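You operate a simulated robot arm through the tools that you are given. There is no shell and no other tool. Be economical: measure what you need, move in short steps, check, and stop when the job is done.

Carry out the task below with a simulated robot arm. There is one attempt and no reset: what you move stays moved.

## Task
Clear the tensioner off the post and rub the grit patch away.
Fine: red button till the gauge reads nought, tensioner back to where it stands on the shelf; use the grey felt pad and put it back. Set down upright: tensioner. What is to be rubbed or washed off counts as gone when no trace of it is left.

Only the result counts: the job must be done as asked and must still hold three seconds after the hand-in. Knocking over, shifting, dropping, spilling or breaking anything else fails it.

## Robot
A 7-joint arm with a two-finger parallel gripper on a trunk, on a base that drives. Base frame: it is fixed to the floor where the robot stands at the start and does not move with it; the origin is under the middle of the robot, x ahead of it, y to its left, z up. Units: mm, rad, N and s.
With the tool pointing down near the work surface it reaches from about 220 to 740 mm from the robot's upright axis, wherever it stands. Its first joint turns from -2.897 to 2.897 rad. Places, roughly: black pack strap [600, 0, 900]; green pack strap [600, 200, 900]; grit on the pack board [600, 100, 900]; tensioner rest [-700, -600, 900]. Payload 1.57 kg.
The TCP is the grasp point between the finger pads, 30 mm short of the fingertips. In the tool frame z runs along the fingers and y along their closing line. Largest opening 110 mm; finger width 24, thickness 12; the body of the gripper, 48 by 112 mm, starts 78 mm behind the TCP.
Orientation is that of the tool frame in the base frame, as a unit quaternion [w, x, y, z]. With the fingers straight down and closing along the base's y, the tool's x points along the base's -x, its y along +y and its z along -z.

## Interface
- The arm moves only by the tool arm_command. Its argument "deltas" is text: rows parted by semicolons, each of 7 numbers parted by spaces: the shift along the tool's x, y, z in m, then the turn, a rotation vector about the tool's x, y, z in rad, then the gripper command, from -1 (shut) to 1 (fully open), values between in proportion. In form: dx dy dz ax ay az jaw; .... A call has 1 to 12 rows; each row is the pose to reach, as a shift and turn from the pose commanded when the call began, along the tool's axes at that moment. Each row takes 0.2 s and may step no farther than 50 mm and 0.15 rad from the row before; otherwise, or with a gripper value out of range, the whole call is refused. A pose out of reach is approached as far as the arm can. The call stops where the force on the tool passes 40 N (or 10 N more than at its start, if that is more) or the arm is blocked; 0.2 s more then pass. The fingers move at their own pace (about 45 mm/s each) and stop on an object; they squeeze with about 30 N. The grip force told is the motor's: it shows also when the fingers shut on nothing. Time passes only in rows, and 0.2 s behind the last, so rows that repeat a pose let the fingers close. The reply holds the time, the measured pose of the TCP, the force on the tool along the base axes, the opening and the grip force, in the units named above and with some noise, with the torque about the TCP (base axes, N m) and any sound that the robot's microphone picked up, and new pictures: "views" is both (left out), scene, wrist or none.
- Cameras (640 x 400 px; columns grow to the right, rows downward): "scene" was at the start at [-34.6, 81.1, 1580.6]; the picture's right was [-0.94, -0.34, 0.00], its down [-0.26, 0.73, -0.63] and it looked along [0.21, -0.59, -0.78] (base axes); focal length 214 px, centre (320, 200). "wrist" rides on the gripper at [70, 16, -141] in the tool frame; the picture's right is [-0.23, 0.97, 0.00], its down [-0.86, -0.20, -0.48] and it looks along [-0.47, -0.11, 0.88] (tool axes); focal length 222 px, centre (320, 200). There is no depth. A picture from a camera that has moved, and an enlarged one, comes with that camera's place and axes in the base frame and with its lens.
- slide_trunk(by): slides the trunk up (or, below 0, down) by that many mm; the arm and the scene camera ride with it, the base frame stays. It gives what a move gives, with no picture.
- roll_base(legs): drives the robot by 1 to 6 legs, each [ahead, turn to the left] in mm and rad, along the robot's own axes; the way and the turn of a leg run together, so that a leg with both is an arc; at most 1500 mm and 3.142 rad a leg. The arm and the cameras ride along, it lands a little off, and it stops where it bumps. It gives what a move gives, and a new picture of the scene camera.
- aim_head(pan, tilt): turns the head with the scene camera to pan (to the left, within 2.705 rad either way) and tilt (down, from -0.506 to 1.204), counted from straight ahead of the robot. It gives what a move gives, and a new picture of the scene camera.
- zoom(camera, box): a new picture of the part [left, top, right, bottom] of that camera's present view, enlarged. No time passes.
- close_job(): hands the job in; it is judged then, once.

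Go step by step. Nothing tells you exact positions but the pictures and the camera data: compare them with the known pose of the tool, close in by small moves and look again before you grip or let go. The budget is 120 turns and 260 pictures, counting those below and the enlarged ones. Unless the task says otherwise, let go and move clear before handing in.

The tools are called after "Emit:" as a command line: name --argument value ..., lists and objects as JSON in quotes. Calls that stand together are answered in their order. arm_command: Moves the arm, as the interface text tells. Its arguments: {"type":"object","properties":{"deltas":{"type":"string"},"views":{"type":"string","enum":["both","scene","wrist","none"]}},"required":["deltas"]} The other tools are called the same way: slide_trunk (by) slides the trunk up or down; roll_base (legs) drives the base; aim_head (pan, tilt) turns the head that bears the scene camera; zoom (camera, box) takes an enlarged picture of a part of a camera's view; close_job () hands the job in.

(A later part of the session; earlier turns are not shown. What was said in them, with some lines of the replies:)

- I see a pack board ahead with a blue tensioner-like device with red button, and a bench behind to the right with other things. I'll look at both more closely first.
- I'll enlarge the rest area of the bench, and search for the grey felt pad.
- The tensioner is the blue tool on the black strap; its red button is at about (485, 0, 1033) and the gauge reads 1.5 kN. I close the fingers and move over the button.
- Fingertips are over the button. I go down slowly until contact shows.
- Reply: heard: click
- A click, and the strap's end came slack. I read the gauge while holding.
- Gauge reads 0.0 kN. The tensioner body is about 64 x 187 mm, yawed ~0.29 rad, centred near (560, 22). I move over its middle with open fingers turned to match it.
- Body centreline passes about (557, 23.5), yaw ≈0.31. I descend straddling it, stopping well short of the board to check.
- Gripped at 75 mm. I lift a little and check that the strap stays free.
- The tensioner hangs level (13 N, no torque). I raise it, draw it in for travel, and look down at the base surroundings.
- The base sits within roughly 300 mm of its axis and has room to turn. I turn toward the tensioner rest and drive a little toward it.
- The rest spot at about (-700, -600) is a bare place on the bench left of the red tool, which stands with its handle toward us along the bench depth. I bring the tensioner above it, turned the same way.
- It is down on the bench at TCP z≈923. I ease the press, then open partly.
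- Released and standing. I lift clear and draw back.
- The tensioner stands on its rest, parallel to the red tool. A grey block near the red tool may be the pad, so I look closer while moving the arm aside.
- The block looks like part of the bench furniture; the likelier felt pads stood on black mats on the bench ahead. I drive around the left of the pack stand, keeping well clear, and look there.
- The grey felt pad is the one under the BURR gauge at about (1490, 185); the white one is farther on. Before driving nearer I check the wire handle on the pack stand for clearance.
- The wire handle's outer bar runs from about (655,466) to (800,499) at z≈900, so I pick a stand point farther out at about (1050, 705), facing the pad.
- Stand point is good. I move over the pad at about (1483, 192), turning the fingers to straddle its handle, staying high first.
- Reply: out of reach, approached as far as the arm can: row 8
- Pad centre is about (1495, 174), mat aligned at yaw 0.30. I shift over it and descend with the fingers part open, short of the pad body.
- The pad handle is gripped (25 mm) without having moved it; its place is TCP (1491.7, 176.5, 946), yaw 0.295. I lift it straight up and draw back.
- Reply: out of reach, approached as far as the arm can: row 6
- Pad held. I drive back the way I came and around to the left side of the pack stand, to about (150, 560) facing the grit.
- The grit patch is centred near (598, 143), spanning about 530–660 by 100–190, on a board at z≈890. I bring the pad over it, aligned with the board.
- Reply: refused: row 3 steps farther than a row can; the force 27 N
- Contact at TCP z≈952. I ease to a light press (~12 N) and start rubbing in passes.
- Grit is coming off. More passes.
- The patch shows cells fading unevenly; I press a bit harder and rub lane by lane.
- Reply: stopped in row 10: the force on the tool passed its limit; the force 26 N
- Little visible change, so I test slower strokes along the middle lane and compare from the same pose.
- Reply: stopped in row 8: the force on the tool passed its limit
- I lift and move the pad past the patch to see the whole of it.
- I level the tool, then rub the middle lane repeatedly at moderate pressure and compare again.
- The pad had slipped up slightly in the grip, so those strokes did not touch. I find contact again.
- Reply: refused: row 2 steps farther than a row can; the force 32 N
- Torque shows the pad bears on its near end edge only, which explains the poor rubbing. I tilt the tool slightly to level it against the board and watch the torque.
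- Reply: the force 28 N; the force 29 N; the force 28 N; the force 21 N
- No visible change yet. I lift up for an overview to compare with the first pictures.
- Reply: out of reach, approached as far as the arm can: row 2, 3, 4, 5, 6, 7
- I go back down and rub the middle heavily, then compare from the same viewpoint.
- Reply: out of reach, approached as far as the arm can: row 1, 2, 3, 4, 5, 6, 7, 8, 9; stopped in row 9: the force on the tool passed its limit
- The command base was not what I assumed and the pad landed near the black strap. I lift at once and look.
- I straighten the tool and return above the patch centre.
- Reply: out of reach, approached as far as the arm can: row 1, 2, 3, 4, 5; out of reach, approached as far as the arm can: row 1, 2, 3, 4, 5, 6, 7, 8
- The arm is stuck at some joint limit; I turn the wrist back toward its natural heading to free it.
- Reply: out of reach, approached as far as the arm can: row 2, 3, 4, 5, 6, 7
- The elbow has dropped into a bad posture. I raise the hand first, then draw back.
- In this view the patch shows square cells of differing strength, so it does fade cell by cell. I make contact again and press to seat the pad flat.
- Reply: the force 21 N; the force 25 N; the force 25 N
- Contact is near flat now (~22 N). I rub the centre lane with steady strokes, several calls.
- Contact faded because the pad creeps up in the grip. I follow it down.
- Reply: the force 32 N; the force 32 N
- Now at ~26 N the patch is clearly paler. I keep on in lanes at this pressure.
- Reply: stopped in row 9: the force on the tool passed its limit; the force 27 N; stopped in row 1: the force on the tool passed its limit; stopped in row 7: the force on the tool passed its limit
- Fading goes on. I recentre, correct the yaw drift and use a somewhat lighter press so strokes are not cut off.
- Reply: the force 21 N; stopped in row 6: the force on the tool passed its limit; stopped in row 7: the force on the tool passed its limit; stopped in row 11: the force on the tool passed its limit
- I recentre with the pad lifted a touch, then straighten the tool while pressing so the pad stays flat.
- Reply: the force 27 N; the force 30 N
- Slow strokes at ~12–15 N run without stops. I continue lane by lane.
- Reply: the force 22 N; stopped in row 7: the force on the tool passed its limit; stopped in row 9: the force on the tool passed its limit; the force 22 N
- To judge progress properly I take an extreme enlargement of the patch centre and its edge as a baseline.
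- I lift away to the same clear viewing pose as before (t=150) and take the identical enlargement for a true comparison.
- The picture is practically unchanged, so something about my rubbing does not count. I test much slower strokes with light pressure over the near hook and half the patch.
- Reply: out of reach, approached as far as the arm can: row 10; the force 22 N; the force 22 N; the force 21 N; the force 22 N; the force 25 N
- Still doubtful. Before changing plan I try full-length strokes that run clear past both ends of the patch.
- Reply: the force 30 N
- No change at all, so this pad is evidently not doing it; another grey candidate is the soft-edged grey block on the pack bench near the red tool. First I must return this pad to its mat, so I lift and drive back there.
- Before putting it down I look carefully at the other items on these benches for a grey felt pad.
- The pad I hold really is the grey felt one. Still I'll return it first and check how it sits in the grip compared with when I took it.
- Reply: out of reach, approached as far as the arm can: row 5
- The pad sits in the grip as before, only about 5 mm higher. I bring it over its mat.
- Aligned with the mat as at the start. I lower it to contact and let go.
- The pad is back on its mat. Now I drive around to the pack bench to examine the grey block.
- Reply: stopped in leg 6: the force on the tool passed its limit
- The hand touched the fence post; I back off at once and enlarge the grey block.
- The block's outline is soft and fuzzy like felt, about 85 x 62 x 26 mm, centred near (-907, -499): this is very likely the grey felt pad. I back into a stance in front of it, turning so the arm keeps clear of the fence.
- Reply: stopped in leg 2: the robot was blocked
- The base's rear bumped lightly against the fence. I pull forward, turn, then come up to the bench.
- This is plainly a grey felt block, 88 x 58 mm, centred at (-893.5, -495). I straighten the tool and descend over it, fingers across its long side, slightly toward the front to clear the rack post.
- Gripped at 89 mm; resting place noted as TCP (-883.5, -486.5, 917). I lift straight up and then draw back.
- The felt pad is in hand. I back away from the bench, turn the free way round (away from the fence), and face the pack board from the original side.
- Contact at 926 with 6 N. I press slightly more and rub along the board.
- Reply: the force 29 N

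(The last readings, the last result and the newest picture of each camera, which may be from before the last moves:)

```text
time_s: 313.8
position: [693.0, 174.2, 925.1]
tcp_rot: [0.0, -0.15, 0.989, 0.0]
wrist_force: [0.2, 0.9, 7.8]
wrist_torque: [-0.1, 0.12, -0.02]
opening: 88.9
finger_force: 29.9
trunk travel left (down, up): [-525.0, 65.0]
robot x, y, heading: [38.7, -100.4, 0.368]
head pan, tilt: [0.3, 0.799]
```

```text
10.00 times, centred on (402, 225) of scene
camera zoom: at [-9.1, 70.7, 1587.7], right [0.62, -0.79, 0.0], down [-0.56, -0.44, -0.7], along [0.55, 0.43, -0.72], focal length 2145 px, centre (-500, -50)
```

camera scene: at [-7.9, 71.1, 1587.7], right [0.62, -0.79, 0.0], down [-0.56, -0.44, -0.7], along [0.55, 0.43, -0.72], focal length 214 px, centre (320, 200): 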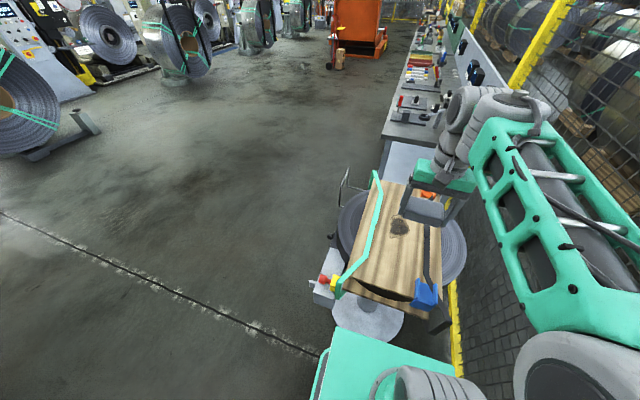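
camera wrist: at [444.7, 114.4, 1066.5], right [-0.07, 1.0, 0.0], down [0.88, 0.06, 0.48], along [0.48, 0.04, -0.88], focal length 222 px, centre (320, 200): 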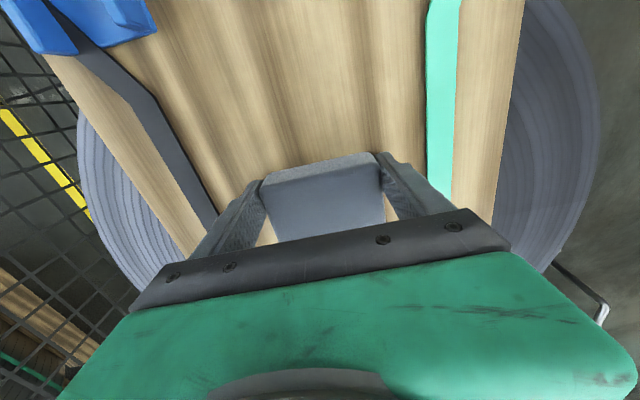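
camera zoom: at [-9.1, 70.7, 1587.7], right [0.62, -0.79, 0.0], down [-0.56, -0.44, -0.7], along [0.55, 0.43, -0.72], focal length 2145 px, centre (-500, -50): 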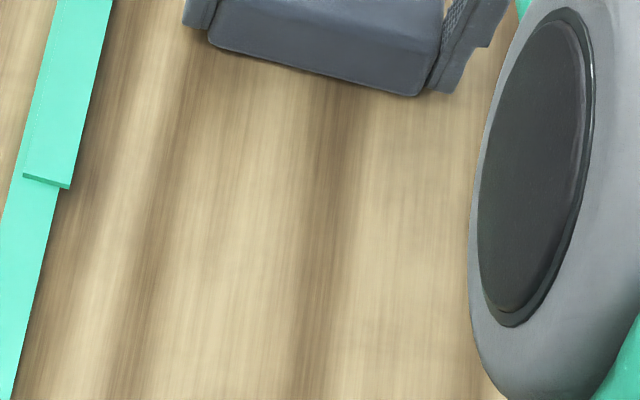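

The right pad wipes it clean. One more pass to either side to remove any last trace, then a check.

Emit:
arm_command --deltas "0 -0.015 0 0 0 0 -1; 0.04 -0.02 0 0 0 0 -1; 0.08 -0.02 0 0 0 0 -1; 0.12 -0.02 0 0 0 0 -1; 0.16 -0.02 0 0 0 0 -1; 0.185 -0.01 0 0 0 0 -1; 0.185 0.015 0 0 0 0 -1; 0.145 0.018 0 0 0 0 -1; 0.105 0.018 0 0 0 0 -1; 0.065 0.018 0 0 0 0 -1; 0.025 0.018 0 0 0 0 -1; -0.01 0.015 0 0 0 0 -1" --views "none"

Emit:
arm_command --deltas "0 -0.01 -0.03 0 0 0 -1; 0 -0.015 -0.07 0 0 0 -1; 0.02 -0.015 -0.11 0 0 0 -1; 0.05 -0.015 -0.15 0 0 0 -1; 0.09 -0.015 -0.18 0 0 0 -1; 0.13 -0.015 -0.21 0 0 0 -1; 0.17 -0.015 -0.24 0 0 0 -1; 0.21 -0.015 -0.26 0 0 0 -1; 0.25 -0.015 -0.27 0 0 0 -1; 0.28 -0.015 -0.27 0 0 0 -1" --views "none"

Emit:
zoom --camera "scene" --box '[340, 180, 468, 300]'

Emit:
zoom --camera "scene" --box '[376, 205, 424, 245]'

```text
time_s: 316.4
position: [698.0, 191.3, 925.1]
tcp_rot: [0.0, -0.15, 0.989, -0.001]
wrist_force: [2.3, 0.4, 1.8]
wrist_torque: [-0.11, -0.02, 0.08]
opening: 89.4
finger_force: 29.8
trunk travel left (down, up): [-525.0, 65.0]
robot x, y, heading: [41.2, -101.9, 0.365]
head pan, tilt: [0.3, 0.799]
```

```text
time_s: 318.6
position: [434.6, 95.5, 1195.0]
tcp_rot: [-0.001, -0.15, 0.989, 0.0]
wrist_force: [0.5, -0.1, -0.7]
wrist_torque: [0.04, 0.0, -0.01]
opening: 89.0
finger_force: 29.9
trunk travel left (down, up): [-525.0, 65.0]
robot x, y, heading: [43.1, -100.7, 0.366]
head pan, tilt: [0.3, 0.799]
```

```text
3.33 times, centred on (404, 240) of scene
camera zoom: at [-8.3, 70.9, 1587.8], right [0.62, -0.79, 0.0], down [-0.56, -0.44, -0.7], along [0.55, 0.43, -0.72], focal length 715 px, centre (40, 67)
```

zoom: 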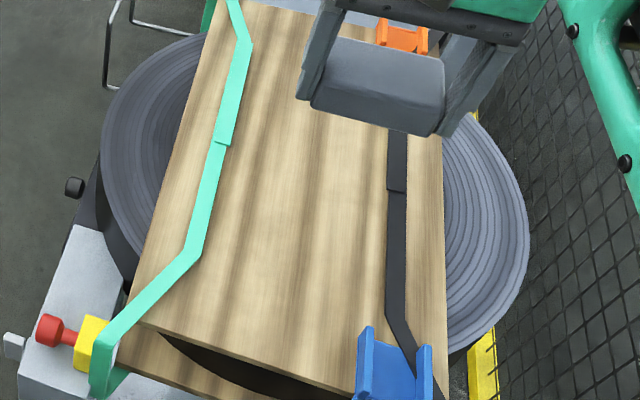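

```text
10.00 times, centred on (400, 225) of scene
camera zoom: at [-8.3, 70.9, 1587.8], right [0.62, -0.79, 0.0], down [-0.56, -0.44, -0.7], along [0.55, 0.43, -0.72], focal length 2145 px, centre (-480, -50)
```

zoom: 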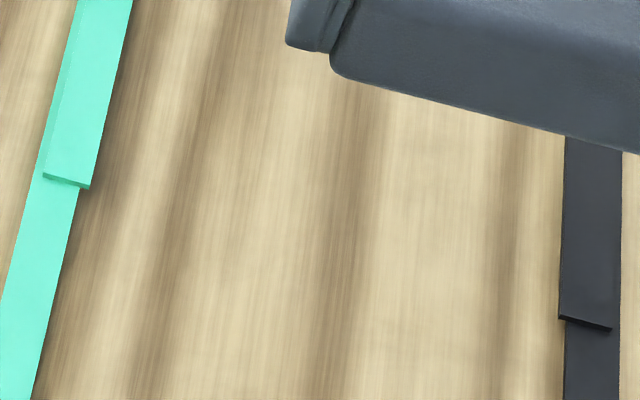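

The board is clean. I drive back to the pack bench the same way to return the pad.

Emit:
roll_base --legs '[[-50, 0], [0, 1.6], [0, 1.555], [300, 0]]'

Emit:
aim_head --pan 0.0 --tilt 0.8

```text
time_s: 328.8
position: [-680.6, -424.7, 1195.1]
tcp_rot: [0.0, 0.988, 0.153, 0.001]
wrist_force: [0.7, 0.6, -0.8]
wrist_torque: [0.0, -0.01, -0.02]
opening: 88.9
finger_force: 30.1
trunk travel left (down, up): [-525.0, 65.0]
robot x, y, heading: [-288.6, -221.2, -2.77]
head pan, tilt: [0.3, 0.799]
camera scene: at [-238.0, -401.3, 1587.7], right [-0.62, 0.78, 0.0], down [0.56, 0.45, -0.7], along [-0.55, -0.43, -0.72], focal length 214 px, centre (320, 200)
```

scene: 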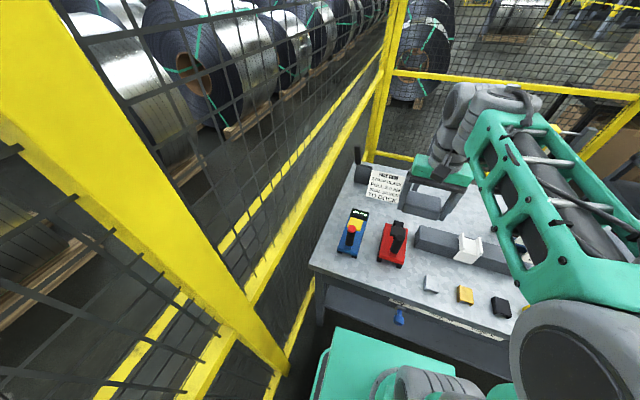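

```text
time_s: 329.6
position: [-681.2, -423.6, 1195.0]
tcp_rot: [0.0, 0.988, 0.153, 0.001]
wrist_force: [0.4, 0.1, -0.3]
wrist_torque: [-0.04, 0.01, -0.02]
opening: 89.0
finger_force: 30.1
trunk travel left (down, up): [-525.0, 65.0]
robot x, y, heading: [-288.6, -226.9, -2.766]
head pan, tilt: [0.0, 0.799]
camera scene: at [-249.4, -380.2, 1587.7], right [-0.36, 0.93, 0.0], down [0.67, 0.26, -0.7], along [-0.65, -0.25, -0.72], focal length 214 px, centre (320, 200)
```

scene: 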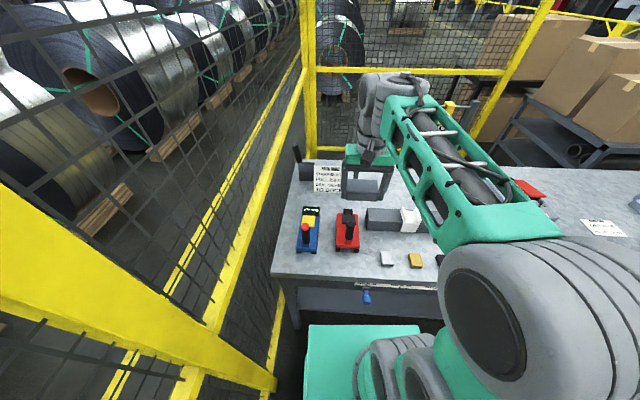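

Emit:
arm_command --deltas "-0.03 0 0 0 0 0.012 -1; -0.06 0 0.015 0 0 0.012 -1; -0.095 0 0.035 0 0 0.012 -1; -0.13 0 0.06 0 0 0.012 -1; -0.16 -0.001 0.095 0 0 0.012 -1; -0.19 -0.001 0.13 0 0 0.012 -1; -0.2119 -0.001 0.17 0 0 0.012 -1; -0.2119 -0.001 0.21 0 0 0.012 -1; -0.2119 -0.001 0.245 0 0 0.012 -1; -0.2119 -0.001 0.262 0 0 0.012 -1" --views "wrist"

Emit:
zoom --camera "wrist" --box '[200, 0, 440, 240]'

Emit:
zoom --camera "scene" --box '[290, 140, 410, 230]'

```text
time_s: 331.8
position: [-881.9, -486.7, 932.5]
tcp_rot: [0.0, 0.989, 0.147, 0.001]
wrist_force: [0.7, 0.6, -0.6]
wrist_torque: [0.01, -0.03, -0.03]
opening: 89.0
finger_force: 30.3
trunk travel left (down, up): [-525.0, 65.0]
robot x, y, heading: [-285.1, -228.8, -2.766]
head pan, tilt: [0.0, 0.799]
camera wrist: at [-811.0, -483.0, 1073.7], right [0.07, -1.0, 0.0], down [-0.88, -0.06, 0.48], along [-0.48, -0.03, -0.88], focal length 222 px, centre (320, 200)
```

wrist: 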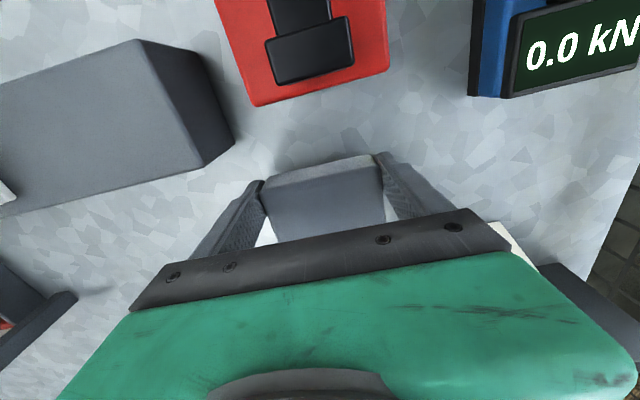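

```text
1.67 times, centred on (320, 120) of wrist
camera zoom: at [-811.0, -483.0, 1073.7], right [0.07, -1.0, 0.0], down [-0.88, -0.06, 0.48], along [-0.48, -0.03, -0.88], focal length 370 px, centre (320, 333)
```

zoom: 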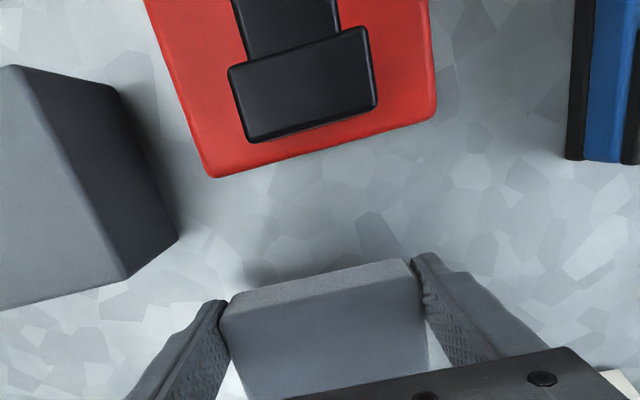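

```text
4.44 times, centred on (350, 185) of scene
camera zoom: at [-249.9, -380.3, 1587.8], right [-0.36, 0.93, 0.0], down [0.67, 0.26, -0.7], along [-0.65, -0.25, -0.72], focal length 953 px, centre (187, 267)
```

zoom: 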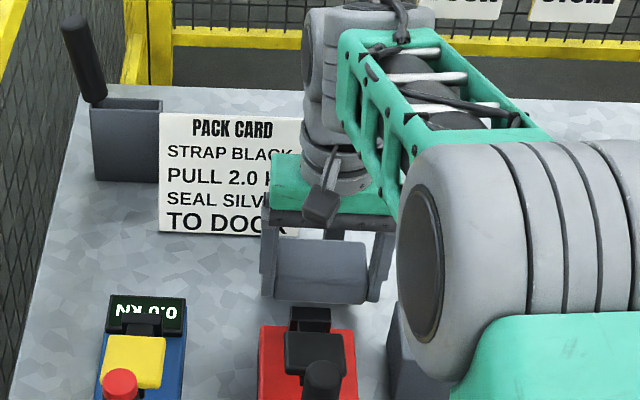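

It lines up with where I took it. I lower it to contact and release.

Emit:
arm_command --deltas "0.001 0 0.008 0 0 0 -1; 0.001 0 0.0125 0 0 0 -1; 0.001 0 0.0145 0 0 0 -1; 0.001 0 0.016 0 0 0 -1" --views "none"

```text
time_s: 332.8
position: [-881.2, -486.8, 916.0]
tcp_rot: [-0.001, 0.989, 0.147, 0.001]
wrist_force: [-0.3, -0.1, -0.5]
wrist_torque: [0.01, -0.03, 0.02]
opening: 88.9
finger_force: 30.1
trunk travel left (down, up): [-525.0, 65.0]
robot x, y, heading: [-282.8, -224.6, -2.769]
head pan, tilt: [0.0, 0.799]
```

Emit:
arm_command --deltas "-0.002 0 0.001 0 0 0 -1; -0.002 0 0.002 0 0 0 -1; -0.002 0 0.002 0 0 0 -1" --views "none"

```text
time_s: 333.6
position: [-883.6, -487.0, 914.9]
tcp_rot: [-0.001, 0.989, 0.148, 0.001]
wrist_force: [-0.7, -0.2, -1.0]
wrist_torque: [-0.02, -0.02, -0.02]
opening: 89.0
finger_force: 29.6
trunk travel left (down, up): [-525.0, 65.0]
robot x, y, heading: [-288.2, -226.4, -2.769]
head pan, tilt: [0.0, 0.799]
```

Emit:
arm_command --deltas "0 0 0.001 0 0 0 -1; 0 0 0.002 0 0 0 -1; 0 0 0.002 0 0 0 -1" --views "none"

```text
time_s: 334.4
position: [-882.3, -487.7, 913.6]
tcp_rot: [0.0, 0.989, 0.147, -0.001]
wrist_force: [0.6, 1.3, 6.2]
wrist_torque: [0.13, -0.01, 0.0]
opening: 89.1
finger_force: 29.7
trunk travel left (down, up): [-525.0, 65.0]
robot x, y, heading: [-284.8, -231.2, -2.771]
head pan, tilt: [0.0, 0.799]
```

Emit:
arm_command --deltas "0 0 0 0 0 0 0.7; 0 0 0 0 0 0 1; 0 0 0 0 0 0 1; 0 0 -0.03 0 0 0 1; 0 0 -0.07 0 0 0 1; 0.02 0 -0.11 0 0 0 1; 0.05 0 -0.15 0 0 0 1; 0.08 0 -0.19 0 0 0 1; 0.12 0 -0.22 0 0 0 1; 0.16 0 -0.25 0 0 0 1; 0.2 0 -0.27 0 0 0 1; 0.24 0 -0.28 0 0 0 1" --views "both"

Emit:
zoom --camera "scene" --box '[280, 140, 440, 250]'

```text
time_s: 337.0
position: [-653.7, -416.5, 1193.9]
tcp_rot: [0.0, 0.989, 0.147, 0.001]
wrist_force: [0.0, 0.5, -0.3]
wrist_torque: [0.0, -0.03, 0.0]
opening: 110.2
finger_force: 0.1
trunk travel left (down, up): [-525.0, 65.0]
robot x, y, heading: [-284.4, -227.6, -2.774]
head pan, tilt: [0.0, 0.799]
camera scene: at [-248.9, -379.8, 1587.8], right [-0.36, 0.93, 0.0], down [0.67, 0.26, -0.7], along [-0.65, -0.25, -0.72], focal length 214 px, centre (320, 200)
camera wrist: at [-582.2, -412.4, 1335.5], right [0.07, -1.0, 0.0], down [-0.88, -0.06, 0.48], along [-0.48, -0.03, -0.88], focal length 222 px, centre (320, 200)
```

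scene: 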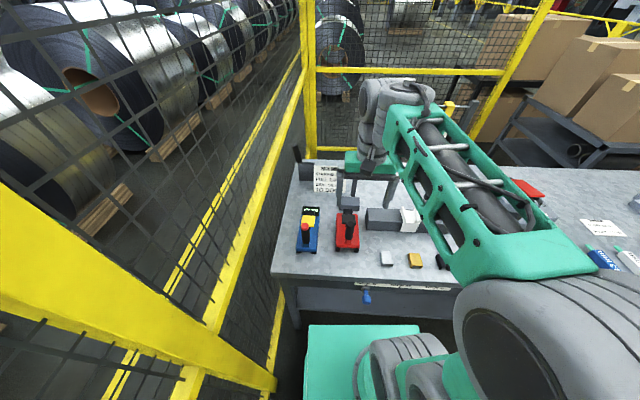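
wrist: 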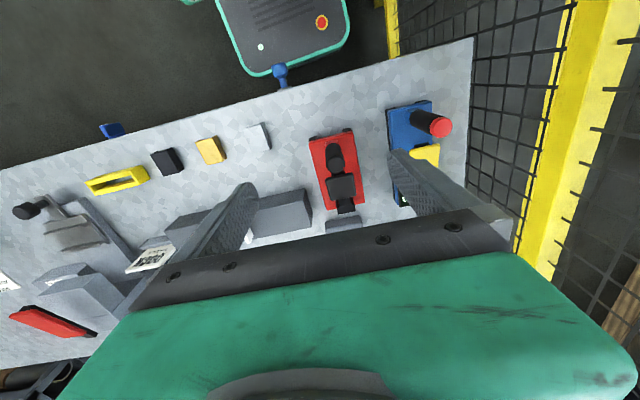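

```text
3.64 times, centred on (360, 195) of scene
camera zoom: at [-248.9, -379.8, 1587.8], right [-0.36, 0.93, 0.0], down [0.67, 0.26, -0.7], along [-0.65, -0.25, -0.72], focal length 780 px, centre (174, 218)
```

zoom: 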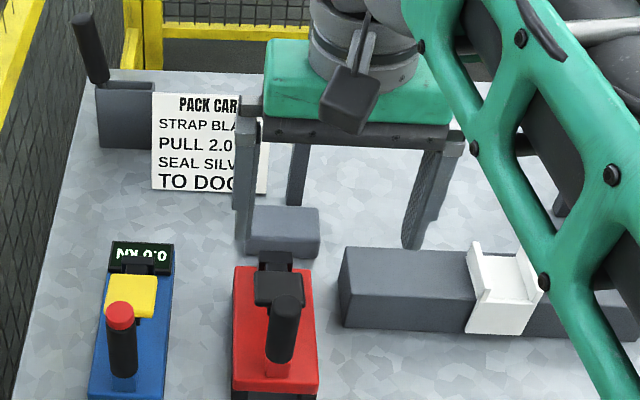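

The pad stands back where it was, the tensioner is upright on its rest, the board was seen clean, and the arm is clear. I hand in.

Emit:
close_job

```text
The job is handed in.
```

The job is handed in, and as far as the pictures show it was done as asked. The gauge reads 0.0 kN. The tensioner stands upright on its rest. The grit patch is gone with no trace in close-ups. The grey felt pad is back where it stood, and the arm is clear.

- **Wrong pad first:** I first used the grey felt pad with a black handle from the gauge bench. It left the grit unchanged, so I put it back on its mat.
- **Contacts:** While driving, the gripper pressed against the fence post and the base backed into something, probably the fence. The first pad also pressed down near the black strap once. Nothing looked moved in the pictures.
- **Not rechecked:** I did not look at the board again after returning the pad.
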